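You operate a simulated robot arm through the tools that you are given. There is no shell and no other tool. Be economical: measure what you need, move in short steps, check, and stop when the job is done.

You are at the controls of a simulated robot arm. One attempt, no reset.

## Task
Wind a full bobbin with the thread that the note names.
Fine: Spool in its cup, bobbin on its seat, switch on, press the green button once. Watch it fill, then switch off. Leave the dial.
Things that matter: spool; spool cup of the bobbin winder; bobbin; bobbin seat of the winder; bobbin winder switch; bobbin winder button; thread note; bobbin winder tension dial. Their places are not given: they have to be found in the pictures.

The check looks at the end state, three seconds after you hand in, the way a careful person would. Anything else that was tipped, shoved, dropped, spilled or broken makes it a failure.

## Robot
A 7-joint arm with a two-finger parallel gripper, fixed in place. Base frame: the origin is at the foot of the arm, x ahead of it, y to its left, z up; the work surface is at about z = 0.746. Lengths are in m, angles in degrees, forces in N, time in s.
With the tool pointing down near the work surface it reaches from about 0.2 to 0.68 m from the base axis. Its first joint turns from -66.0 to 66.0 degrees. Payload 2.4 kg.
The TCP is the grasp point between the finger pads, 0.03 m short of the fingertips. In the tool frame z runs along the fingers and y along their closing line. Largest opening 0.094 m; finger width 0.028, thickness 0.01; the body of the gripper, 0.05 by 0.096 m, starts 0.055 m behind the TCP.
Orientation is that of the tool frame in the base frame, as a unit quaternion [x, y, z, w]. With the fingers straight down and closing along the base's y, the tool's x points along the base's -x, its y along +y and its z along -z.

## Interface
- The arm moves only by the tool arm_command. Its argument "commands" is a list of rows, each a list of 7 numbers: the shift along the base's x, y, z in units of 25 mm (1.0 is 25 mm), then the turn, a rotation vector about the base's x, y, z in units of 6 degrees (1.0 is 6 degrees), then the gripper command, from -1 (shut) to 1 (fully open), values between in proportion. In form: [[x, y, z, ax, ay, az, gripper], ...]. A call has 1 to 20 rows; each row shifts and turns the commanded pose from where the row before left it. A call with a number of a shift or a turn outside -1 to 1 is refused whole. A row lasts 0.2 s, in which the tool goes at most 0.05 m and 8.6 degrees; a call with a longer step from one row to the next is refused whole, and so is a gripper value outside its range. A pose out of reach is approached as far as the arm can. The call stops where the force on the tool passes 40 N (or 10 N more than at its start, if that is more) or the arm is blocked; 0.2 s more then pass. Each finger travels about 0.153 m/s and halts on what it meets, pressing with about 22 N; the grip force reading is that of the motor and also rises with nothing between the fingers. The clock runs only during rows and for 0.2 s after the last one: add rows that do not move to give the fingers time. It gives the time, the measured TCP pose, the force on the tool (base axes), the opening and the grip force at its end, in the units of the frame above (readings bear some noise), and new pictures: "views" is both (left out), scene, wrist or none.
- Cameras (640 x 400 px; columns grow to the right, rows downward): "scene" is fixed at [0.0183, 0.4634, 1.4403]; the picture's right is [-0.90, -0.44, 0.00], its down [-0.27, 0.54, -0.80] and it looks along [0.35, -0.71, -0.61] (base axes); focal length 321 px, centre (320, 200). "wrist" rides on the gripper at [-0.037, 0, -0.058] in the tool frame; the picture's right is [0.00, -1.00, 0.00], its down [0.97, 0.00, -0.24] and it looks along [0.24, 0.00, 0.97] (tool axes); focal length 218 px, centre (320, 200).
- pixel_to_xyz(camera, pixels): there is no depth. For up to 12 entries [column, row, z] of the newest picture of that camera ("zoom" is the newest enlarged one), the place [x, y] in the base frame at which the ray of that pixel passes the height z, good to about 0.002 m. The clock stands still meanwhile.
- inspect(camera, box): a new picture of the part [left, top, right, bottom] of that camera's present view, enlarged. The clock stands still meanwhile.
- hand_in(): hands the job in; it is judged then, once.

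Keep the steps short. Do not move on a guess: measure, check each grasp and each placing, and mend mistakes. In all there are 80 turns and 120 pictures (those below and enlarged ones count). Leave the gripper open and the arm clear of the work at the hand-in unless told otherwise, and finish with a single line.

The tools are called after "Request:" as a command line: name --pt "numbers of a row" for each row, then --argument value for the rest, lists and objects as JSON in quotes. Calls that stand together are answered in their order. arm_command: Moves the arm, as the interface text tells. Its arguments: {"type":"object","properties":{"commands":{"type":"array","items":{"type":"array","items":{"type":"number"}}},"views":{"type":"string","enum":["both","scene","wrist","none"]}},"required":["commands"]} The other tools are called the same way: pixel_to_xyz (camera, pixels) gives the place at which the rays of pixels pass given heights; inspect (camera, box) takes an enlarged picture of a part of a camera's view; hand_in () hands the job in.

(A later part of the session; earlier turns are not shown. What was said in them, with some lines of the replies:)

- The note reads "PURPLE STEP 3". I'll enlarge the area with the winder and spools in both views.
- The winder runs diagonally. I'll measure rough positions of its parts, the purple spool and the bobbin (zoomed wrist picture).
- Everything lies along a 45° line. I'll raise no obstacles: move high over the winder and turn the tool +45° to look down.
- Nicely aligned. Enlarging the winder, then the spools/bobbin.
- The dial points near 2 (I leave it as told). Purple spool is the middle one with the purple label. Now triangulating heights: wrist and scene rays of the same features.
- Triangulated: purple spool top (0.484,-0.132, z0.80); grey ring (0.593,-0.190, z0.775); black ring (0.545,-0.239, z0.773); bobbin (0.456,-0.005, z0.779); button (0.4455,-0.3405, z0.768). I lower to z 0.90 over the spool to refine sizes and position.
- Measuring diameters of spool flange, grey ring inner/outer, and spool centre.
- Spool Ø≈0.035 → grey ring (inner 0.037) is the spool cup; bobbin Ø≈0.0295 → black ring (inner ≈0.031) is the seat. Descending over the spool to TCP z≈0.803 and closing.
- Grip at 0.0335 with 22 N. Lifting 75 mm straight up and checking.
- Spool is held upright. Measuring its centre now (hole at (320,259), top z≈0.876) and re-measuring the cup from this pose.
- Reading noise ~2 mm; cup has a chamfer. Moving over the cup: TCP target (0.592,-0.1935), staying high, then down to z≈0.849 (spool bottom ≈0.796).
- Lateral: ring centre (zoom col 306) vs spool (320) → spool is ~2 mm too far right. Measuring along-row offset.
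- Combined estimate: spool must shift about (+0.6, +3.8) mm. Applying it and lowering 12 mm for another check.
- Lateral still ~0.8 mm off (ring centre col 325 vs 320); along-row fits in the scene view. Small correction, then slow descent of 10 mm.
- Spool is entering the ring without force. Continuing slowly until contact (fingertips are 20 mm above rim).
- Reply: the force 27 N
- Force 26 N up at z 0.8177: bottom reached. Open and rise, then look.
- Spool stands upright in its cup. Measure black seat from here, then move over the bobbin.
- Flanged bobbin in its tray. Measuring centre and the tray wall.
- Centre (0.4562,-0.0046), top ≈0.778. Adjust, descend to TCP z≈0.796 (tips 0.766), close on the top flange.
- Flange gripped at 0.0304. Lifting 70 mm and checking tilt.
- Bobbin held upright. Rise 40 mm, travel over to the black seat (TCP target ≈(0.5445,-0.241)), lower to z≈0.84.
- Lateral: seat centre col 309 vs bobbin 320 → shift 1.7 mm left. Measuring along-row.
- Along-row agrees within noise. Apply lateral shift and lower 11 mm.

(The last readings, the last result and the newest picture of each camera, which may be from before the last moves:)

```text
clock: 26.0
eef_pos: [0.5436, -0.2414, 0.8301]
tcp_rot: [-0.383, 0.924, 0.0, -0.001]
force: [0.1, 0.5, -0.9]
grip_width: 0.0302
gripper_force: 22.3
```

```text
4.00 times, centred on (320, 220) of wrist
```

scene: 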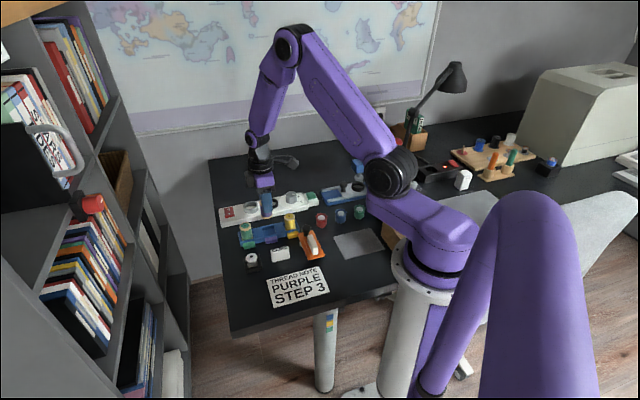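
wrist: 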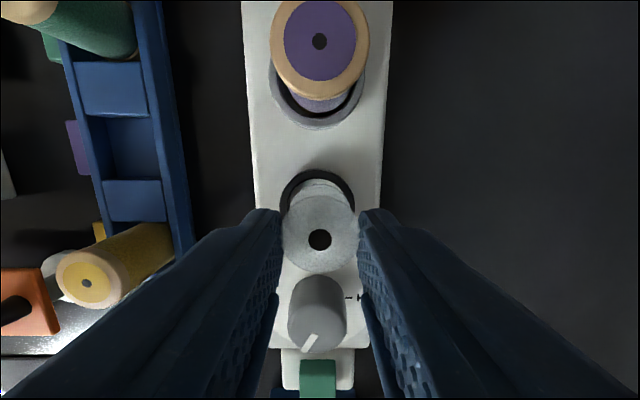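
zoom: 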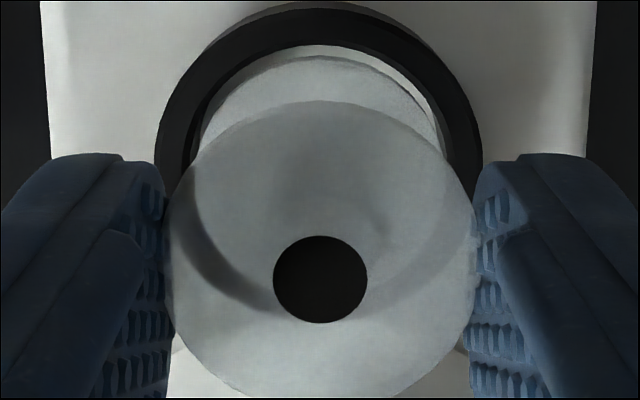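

Lateral now centred (318.5 vs 320). Scene suggests ~1 mm too far toward the spool; shift slightly and lower 8 mm.

Request:
arm_command --pt "-0.025 -0.025 0 0 0 0 -0.6" --pt "0 0 -0.11 0 0 0 -0.6" --pt "0 0 -0.11 0 0 0 -0.6" --pt "0 0 -0.11 0 0 0 -0.6" --pt "0 0 0 0 0 0 -0.6" --views "none"

Request:
inspect --camera "scene" --box '[228, 175, 308, 225]'

Request:
inspect --camera "wrist" --box '[240, 170, 400, 270]'

```text
clock: 27.2
eef_pos: [0.5425, -0.2426, 0.8226]
tcp_rot: [-0.383, 0.924, 0.0, 0.0]
force: [0.5, -0.1, 0.9]
grip_width: 0.0304
gripper_force: 22.2
```

```text
8.00 times, centred on (268, 200) of scene
```

zoom: 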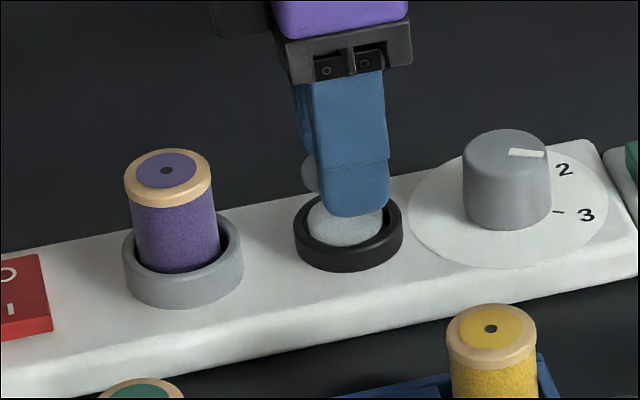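

```text
4.00 times, centred on (320, 220) of wrist
```

zoom: 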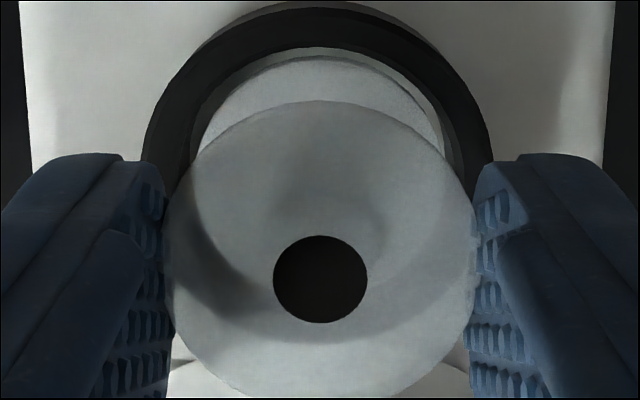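

Centred and entering. Slow descent to contact.

Request:
arm_command --pt "0 0 -0.1 0 0 0 -0.6" --pt "0 0 -0.1 0 0 0 -0.6" --pt "0 0 -0.1 0 0 0 -0.6" --pt "0 0 -0.1 0 0 0 -0.6" --pt "0 0 0 0 0 0 -0.6" --views "none"

Request:
inspect --camera "scene" --box '[228, 175, 308, 225]'

```text
clock: 28.4
eef_pos: [0.5425, -0.2425, 0.813]
tcp_rot: [-0.383, 0.924, -0.001, 0.0]
force: [-2.7, 1.4, 11.3]
grip_width: 0.0301
gripper_force: 21.9
```

```text
8.00 times, centred on (268, 200) of scene
```

zoom: 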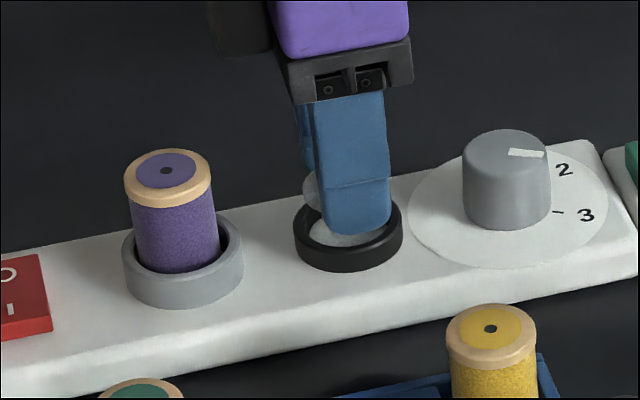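

Contact (11 N) at z 0.813, matching the same height gain as the spool. Release and rise.

Request:
arm_command --pt "0 0 0.02 0 0 0 -0.4" --pt "0 0 0 0 0 0 0" --pt "0 0 0 0 0 0 0.4" --pt "0 0 0 0 0 0 0.4" --pt "0 0 0.6 0 0 0 0.4" --pt "0 0 0.8 0 0 0 0.4" --pt "0 0 0.8 0 0 0 0.4" --pt "0 0 0.8 0 0 0 0.4" --pt "0 0 0 0 0 0 0.4" --views "wrist"

Request:
inspect --camera "scene" --box '[228, 175, 308, 225]'

Request:
inspect --camera "wrist" --box '[260, 150, 380, 225]'

```text
clock: 30.4
eef_pos: [0.5433, -0.2419, 0.8867]
tcp_rot: [-0.383, 0.924, 0.001, -0.001]
force: [0.4, -0.2, 0.2]
grip_width: 0.0659
gripper_force: 0.1
```

wrist: 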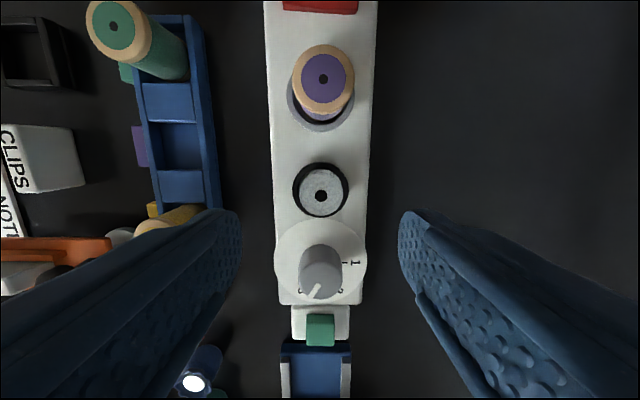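

```text
8.00 times, centred on (268, 200) of scene
```

zoom: 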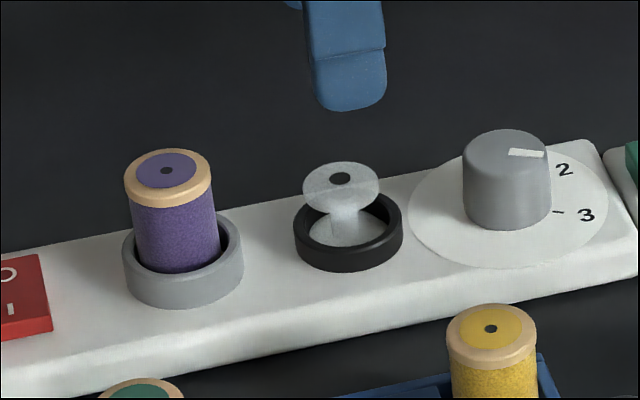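

```text
5.33 times, centred on (320, 188) of wrist
```

zoom: 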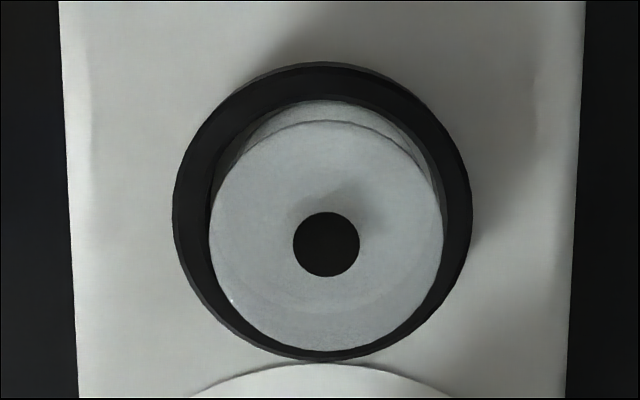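

Bobbin seated, upright. Now the switch: close gripper and move over the "I" end (~(0.6345,-0.131)), staying at z≈0.887.

Request:
arm_command --pt "0 0 0 0 0 0 0" --pt "0.605 0.743 0 0 0 0 -0.5" --pt "0.605 0.743 0 0 0 0 -1" --pt "0.605 0.743 0 0 0 0 -1" --pt "0.605 0.743 0 0 0 0 -1" --pt "0.605 0.743 0 0 0 0 -1" --pt "0.605 0.743 0 0 0 0 -1" --pt "0 0 0 0 0 0 -1" --pt "0 0 0 0 0 0 -1" --views "wrist"

Request:
inspect --camera "scene" --box '[210, 185, 258, 225]'

```text
clock: 32.4
eef_pos: [0.6342, -0.1292, 0.8872]
tcp_rot: [-0.383, 0.924, 0.0, -0.001]
force: [-0.7, -0.1, 0.8]
grip_width: 0.0
gripper_force: 21.5
```

wrist: 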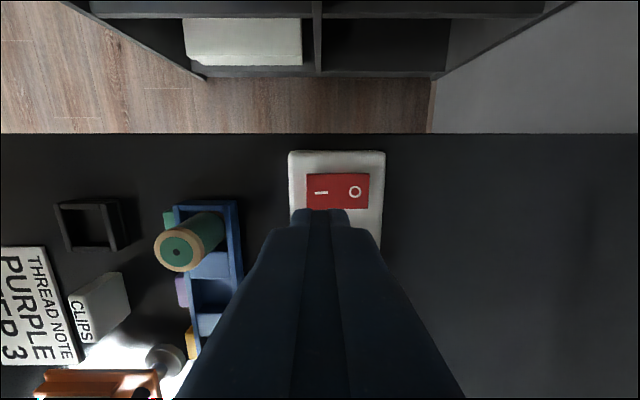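

```text
10.00 times, centred on (234, 205) of scene
```

zoom: 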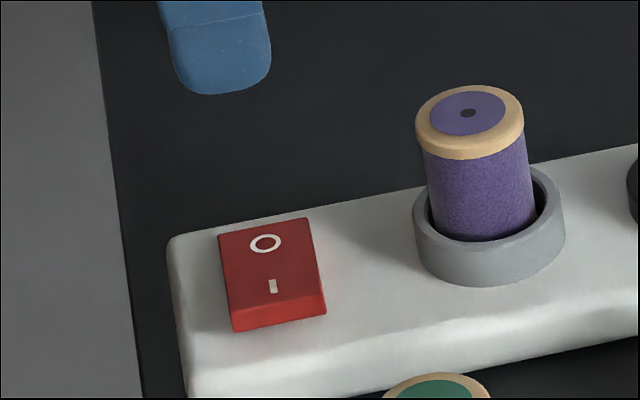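

The "I" end stands up, so it is off. Measuring the marks' positions.

Request:
pixel_to_xyz --camera "wrist" --pixels '[[321, 193, 0.775], [321, 193, 0.77], [355, 192, 0.765], [307, 191, 0.775], [370, 191, 0.765], [338, 173, 0.77], [338, 210, 0.77]]'

Request:
pixel_to_xyz --camera "scene" --pixels '[[237.3, 213.6, 0.77], [237.3, 213.6, 0.775], [236.6, 209.3, 0.765], [236.6, 209.3, 0.77]]'

```text
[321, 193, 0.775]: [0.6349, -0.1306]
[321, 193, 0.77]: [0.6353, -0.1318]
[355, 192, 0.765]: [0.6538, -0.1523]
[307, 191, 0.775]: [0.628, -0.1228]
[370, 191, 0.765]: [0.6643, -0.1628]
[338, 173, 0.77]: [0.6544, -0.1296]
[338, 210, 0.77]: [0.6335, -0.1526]
```

```text
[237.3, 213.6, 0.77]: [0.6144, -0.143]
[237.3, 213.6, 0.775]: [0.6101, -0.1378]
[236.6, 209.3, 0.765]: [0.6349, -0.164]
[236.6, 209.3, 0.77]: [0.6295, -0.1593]
```

"I" at (0.635,-0.131). Descend with closed fingers to just above, then press slowly.

Request:
arm_command --pt "0.02 -0.05 -0.7 0 0 0 -1" --pt "0 0 -0.7 0 0 0 -1" --pt "0 0 -0.7 0 0 0 -1" --pt "0 0 -0.5 0 0 0 -1" --pt "0 0 -0.3 0 0 0 -1" --pt "0 0 0 0 0 0 -1" --views "none"

Request:
inspect --camera "scene" --box '[202, 180, 266, 220]'

```text
clock: 33.8
eef_pos: [0.6346, -0.1316, 0.8149]
tcp_rot: [-0.382, 0.924, 0.0, 0.0]
force: [0.5, -0.4, -0.5]
grip_width: 0.0
gripper_force: 22.2
```

```text
10.00 times, centred on (234, 200) of scene
```

zoom: 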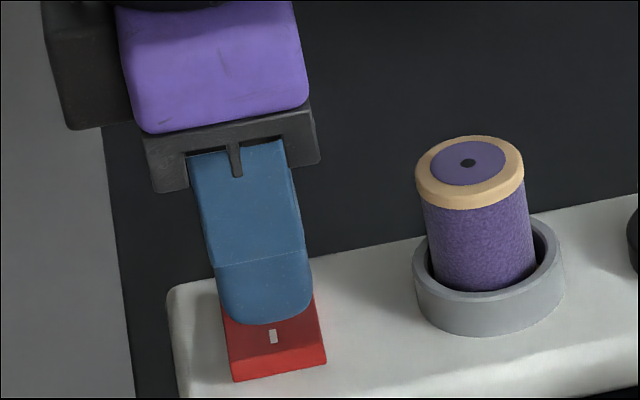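

Tip is above the I mark. Press in 2.5 mm steps.

Request:
arm_command --pt "0 0 -0.1 0 0 0 -1" --pt "0 0 -0.1 0 0 0 -1" --pt "0 0 -0.1 0 0 0 -1" --pt "0 0 -0.1 0 0 0 -1" --pt "0 0 -0.1 0 0 0 -1" --pt "0 0 -0.1 0 0 0 -1" --pt "0 0 0 0 0 0 -1" --views "none"

Request:
inspect --camera "scene" --box '[202, 180, 266, 220]'

```text
clock: 35.4
eef_pos: [0.6345, -0.1319, 0.8007]
tcp_rot: [-0.384, 0.923, 0.0, 0.0]
force: [-7.4, 3.5, 16.5]
grip_width: 0.0001
gripper_force: 21.9
```

```text
10.00 times, centred on (234, 200) of scene
```

zoom: 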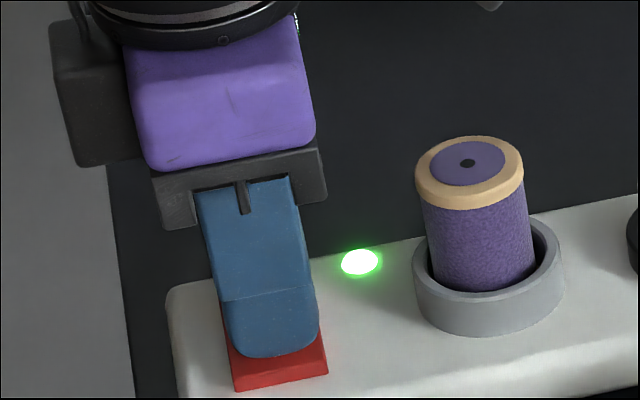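

Green lamp lit: switch is on. Rise and move over the green button (≈(0.4455,-0.3405)).

Request:
arm_command --pt "0 0 0.9 0 0 0 -1" --pt "0 0 0.9 0 0 0 -1" --pt "0 0 0.9 0 0 0 -1" --pt "0 0 0.9 0 0 0 -1" --pt "-0.63 -0.695 0 0 0 0 -1" --pt "-0.63 -0.695 0 0 0 0 -1" --pt "-0.63 -0.695 0 0 0 0 -1" --pt "-0.63 -0.695 0 0 0 0 -1" --pt "-0.63 -0.695 0 0 0 0 -1" --pt "-0.63 -0.695 0 0 0 0 -1" --pt "-0.63 -0.695 0 0 0 0 -1" --pt "-0.63 -0.695 0 0 0 0 -1" --pt "-0.63 -0.695 0 0 0 0 -1" --pt "-0.63 -0.695 0 0 0 0 -1" --pt "-0.63 -0.695 0 0 0 0 -1" --pt "-0.63 -0.695 0 0 0 0 -1" --pt "0 0 0 0 0 0 -1"

Request:
inspect --camera "scene" --box '[215, 170, 343, 250]'

```text
clock: 39.0
eef_pos: [0.4449, -0.3398, 0.8897]
tcp_rot: [-0.383, 0.924, 0.0, 0.0]
force: [0.0, 0.4, -0.1]
grip_width: 0.0001
gripper_force: 22.0
```

scene: 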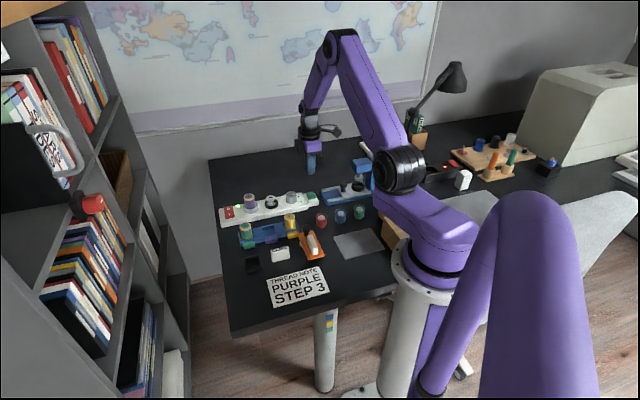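
wrist: 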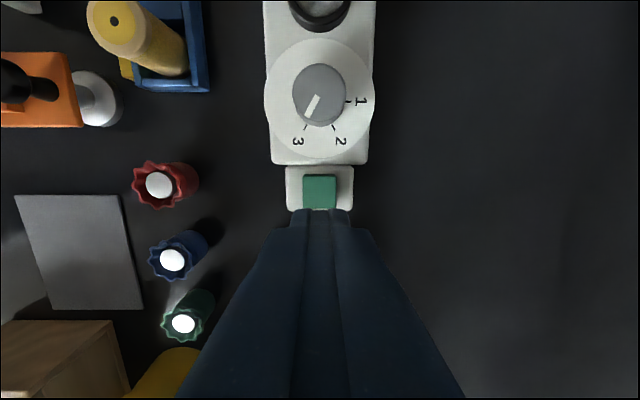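

```text
5.00 times, centred on (279, 210) of scene
```

zoom: 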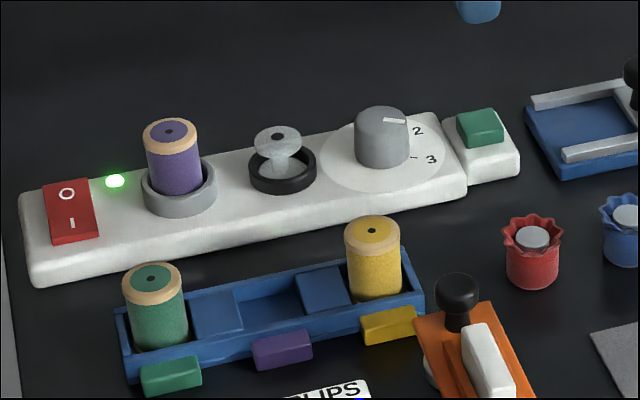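

Dial indicates 3, matching the note; left alone. Measuring the button at wrist (320,191).

Request:
pixel_to_xyz --camera "wrist" --pixels '[[319.5, 191, 0.768], [303, 191, 0.768], [336, 191, 0.768], [319.5, 175, 0.768], [319.5, 207, 0.768], [319.5, 191, 0.775]]'

```text
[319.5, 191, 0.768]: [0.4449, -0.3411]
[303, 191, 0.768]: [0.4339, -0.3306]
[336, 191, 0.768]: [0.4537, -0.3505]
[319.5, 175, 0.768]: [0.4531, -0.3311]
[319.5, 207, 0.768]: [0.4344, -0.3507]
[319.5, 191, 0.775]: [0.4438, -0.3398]
```

Aligned. Descend to tip ≈0.780, then small press.

Request:
arm_command --pt "0 -0.03 -0.8 0 0 0 -1" --pt "0 0 -0.8 0 0 0 -1" --pt "0 0 -0.8 0 0 0 -1" --pt "0 0 -0.5 0 0 0 -1" --pt "0 0 -0.2 0 0 0 -1" --pt "0 0 -0.1 0 0 0 -1" --pt "0 0 -0.1 0 0 0 -1" --pt "0 0 -0.1 0 0 0 -1" --pt "0 0 -0.1 0 0 0 -1" --pt "0 0 0 0 0 0 -1" --views "none"

Request:
inspect --camera "scene" --box '[235, 170, 335, 232]'

```text
clock: 41.2
eef_pos: [0.4452, -0.3411, 0.8032]
tcp_rot: [-0.383, 0.924, 0.0, 0.001]
force: [0.1, 0.3, 1.0]
grip_width: 0.0
gripper_force: 22.2
```

```text
6.40 times, centred on (285, 201) of scene
```

zoom: 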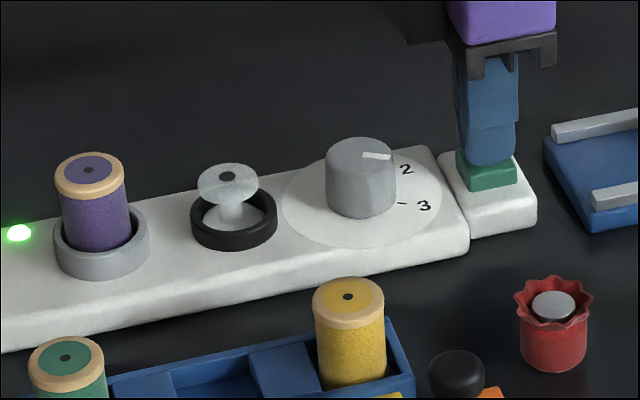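

No contact force yet; the tip is just above the button. Pressing further in 1.5–2 mm steps.

Request:
arm_command --pt "0 0 -0.07 0 0 0 -1" --pt "0 0 -0.07 0 0 0 -1" --pt "0 0 -0.07 0 0 0 -1" --pt "0 0 0 0 0 0 -1" --views "none"

Request:
inspect --camera "scene" --box '[235, 170, 335, 232]'

```text
clock: 42.2
eef_pos: [0.4448, -0.3415, 0.7977]
tcp_rot: [-0.383, 0.924, -0.001, 0.0]
force: [-1.8, 0.9, 10.7]
grip_width: 0.0002
gripper_force: 21.6
```

```text
6.40 times, centred on (285, 201) of scene
```

zoom: 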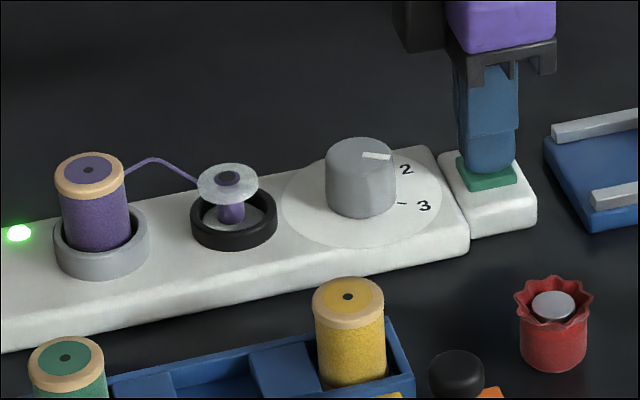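

Winding has started (purple thread runs, bobbin turning). Release the button, rise, and travel high to above the "O" end, watching the fill.

Request:
arm_command --pt "0 0 0.9 0 0 0 -1" --pt "0 0 0.9 0 0 0 -1" --pt "0 0 0.9 0 0 0 -1" --pt "0 0 0.9 0 0 0 -1" --pt "0 0 0.5 0 0 0 -1" --pt "0.7 0.635 0 0 0 0 -1" --pt "0.7 0.635 0 0 0 0 -1" --pt "0.7 0.635 0 0 0 0 -1" --pt "0.7 0.635 0 0 0 0 -1" --pt "0.7 0.635 0 0 0 0 -1" --pt "0.7 0.635 0 0 0 0 -1" --pt "0.7 0.635 0 0 0 0 -1" --pt "0.7 0.635 0 0 0 0 -1" --pt "0.7 0.635 0 0 0 0 -1" --pt "0.7 0.635 0 0 0 0 -1" --pt "0.7 0.635 0 0 0 0 -1" --pt "0.7 0.635 0 0 0 0 -1" --views "wrist"

Request:
inspect --camera "scene" --box '[215, 170, 315, 232]'

```text
clock: 45.8
eef_pos: [0.6564, -0.1499, 0.9002]
tcp_rot: [-0.382, 0.924, 0.0, 0.0]
force: [-1.6, -0.3, -0.2]
grip_width: 0.0001
gripper_force: 22.7
```

wrist: 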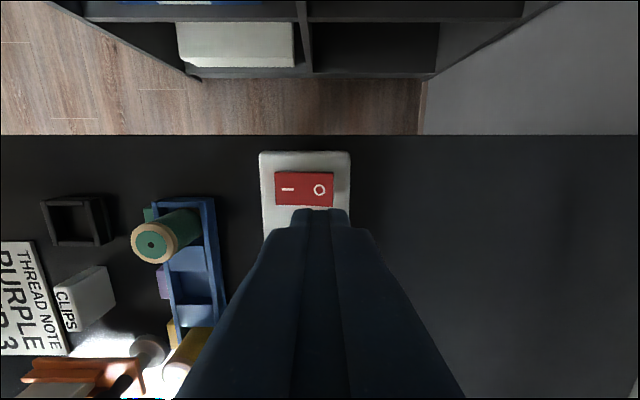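

```text
6.40 times, centred on (265, 201) of scene
```

zoom: 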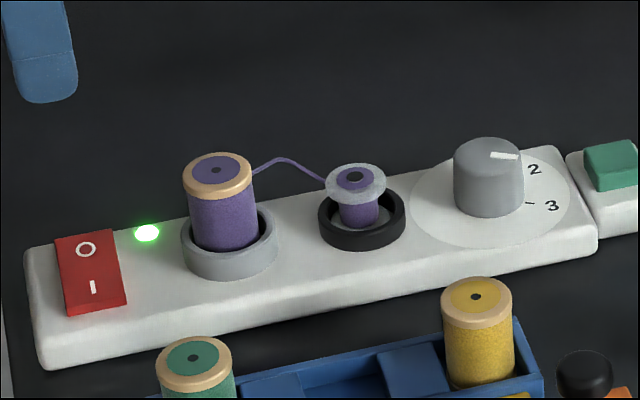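

Roughly half filled after 3.6 s. Check O mark (319,189) and meanwhile lower to z≈0.83.

Request:
pixel_to_xyz --camera "wrist" --pixels '[[319, 189, 0.775], [319, 189, 0.77], [288, 189, 0.768]]'

Request:
arm_command --pt "0 0 -0.7 0 0 0 -1" --pt "0 0 -0.7 0 0 0 -1" --pt "0 0 -0.7 0 0 0 -1" --pt "0 0 -0.7 0 0 0 -1" --pt "0 0 0 0 0 0 -1" --views "none"

Request:
inspect --camera "scene" --box '[215, 170, 315, 232]'

```text
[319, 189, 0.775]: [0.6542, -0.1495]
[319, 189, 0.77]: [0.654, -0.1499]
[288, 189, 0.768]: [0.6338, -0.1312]
```

```text
clock: 47.0
eef_pos: [0.6547, -0.1494, 0.8292]
tcp_rot: [-0.383, 0.924, -0.001, 0.0]
force: [-0.4, -0.2, -0.1]
grip_width: 0.0
gripper_force: 21.5
```

```text
6.40 times, centred on (265, 201) of scene
```

zoom: 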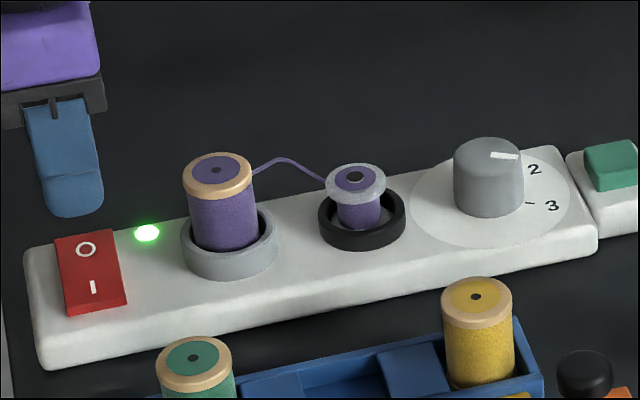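

Wait 2 s more and look.

Request:
arm_command --pt "0 0 0 0 0 0 -1" --pt "0 0 0 0 0 0 -1" --pt "0 0 0 0 0 0 -1" --pt "0 0 0 0 0 0 -1" --pt "0 0 0 0 0 0 -1" --pt "0 0 0 0 0 0 -1" --pt "0 0 0 0 0 0 -1" --pt "0 0 0 0 0 0 -1" --pt "0 0 0 0 0 0 -1" --views "none"

Request:
inspect --camera "scene" --box '[240, 180, 300, 218]'

```text
clock: 49.0
eef_pos: [0.6555, -0.1497, 0.8289]
tcp_rot: [-0.383, 0.924, 0.0, 0.001]
force: [0.7, -0.4, -0.9]
grip_width: 0.0001
gripper_force: 22.6
```

```text
10.53 times, centred on (270, 199) of scene
```

zoom: 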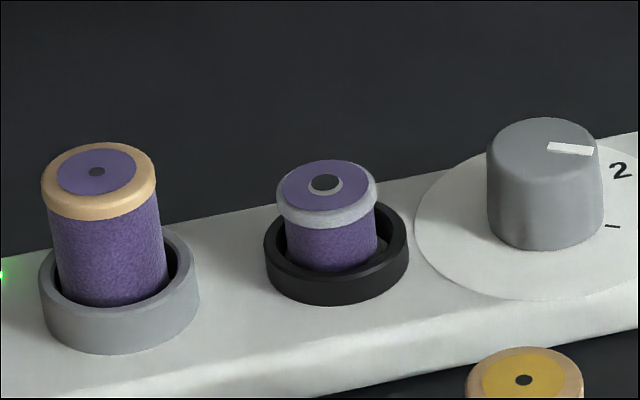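

The bobbin is full and the running thread is gone. Press "O" slowly to switch off.

Request:
arm_command --pt "0 0 -0.3 0 0 0 -1" --pt "0 0 -0.2 0 0 0 -1" --pt "0 0 -0.1 0 0 0 -1" --pt "0 0 -0.1 0 0 0 -1" --pt "0 0 -0.1 0 0 0 -1" --pt "0 0 -0.1 0 0 0 -1" --pt "0 0 -0.1 0 0 0 -1" --pt "0 0 -0.1 0 0 0 -1" --pt "0 0 -0.05 0 0 0 -1" --pt "0 0 0 0 0 0 -1" --views "none"

Request:
inspect --camera "scene" --box '[202, 180, 266, 220]'

```text
clock: 51.2
eef_pos: [0.6548, -0.1506, 0.8007]
tcp_rot: [-0.382, 0.924, 0.0, 0.0]
force: [-0.7, -0.7, 0.9]
grip_width: 0.0
gripper_force: 21.9
```

```text
10.00 times, centred on (234, 200) of scene
```

zoom: 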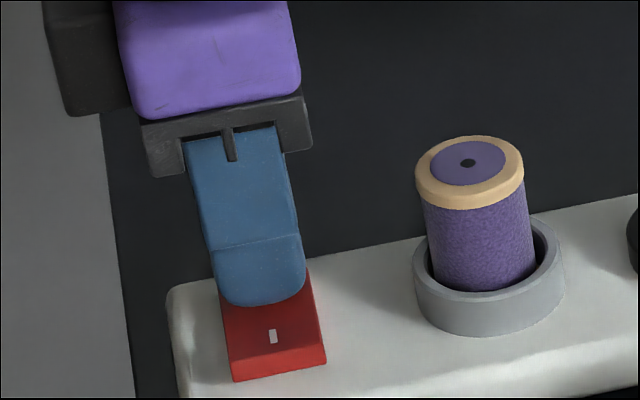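

Lamp is out and the "I" end is raised: off. Rise, open and move clear.

Request:
arm_command --pt "0 0 0.9 0 0 0 -1" --pt "0 0 0.9 0 0 0 -1" --pt "0 0 0.9 0 0 0 -1" --pt "0 0 0.9 0 0 0 -1" --pt "0 0 0.9 0 0 0 -0.5" --pt "-0.3 0 0.9 0 0 0 0" --pt "-0.6 0 0.7 0 0 0 0.5" --pt "-0.8 0 0.5 0 0 0 1" --pt "-0.8 0.4 0.5 0 0 0 1" --pt "-0.8 0.4 0.5 0 0 0 1" --pt "-0.8 0.5 0.5 0 0 0 1" --pt "0 0 0 0 0 0 1"

Request:
inspect --camera "scene" --box '[210, 180, 338, 260]'

```text
clock: 53.8
eef_pos: [0.552, -0.118, 1.0043]
tcp_rot: [-0.383, 0.924, 0.0, 0.0]
force: [0.6, -0.4, -0.1]
grip_width: 0.094
gripper_force: 0.0
```

scene: 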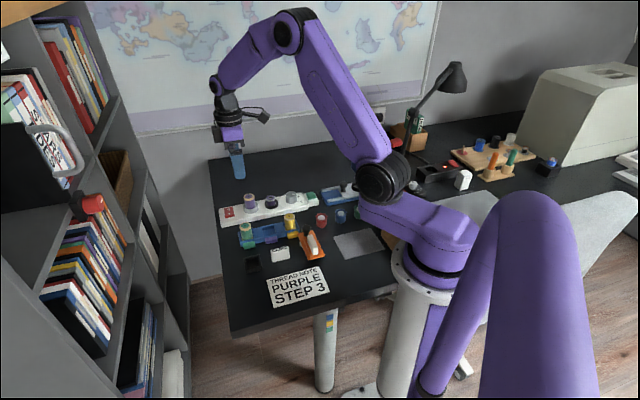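
wrist: 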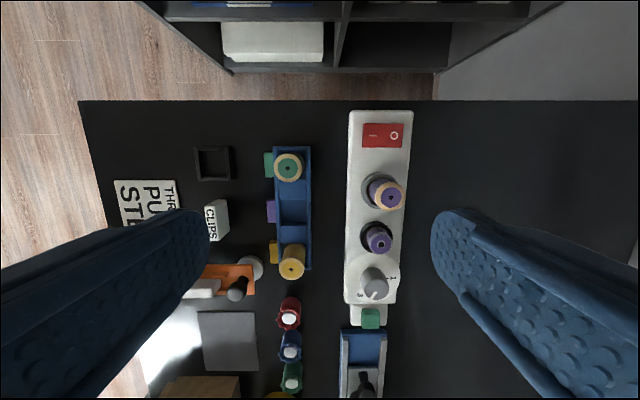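

```text
5.00 times, centred on (274, 220) of scene
```

zoom: 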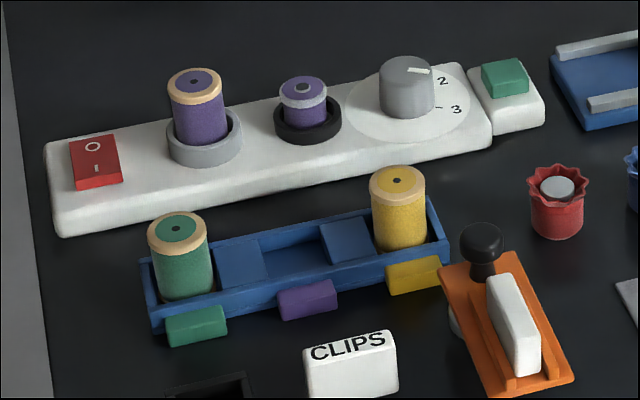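

The bobbin is full of purple, the switch is off, the dial is untouched, nothing else has moved, and the gripper is open and clear. Handing in.

Request:
hand_in

```text
The job is handed in.
```

The bobbin is wound full with purple thread, the winder is switched off, the dial is untouched, and the job is handed in.
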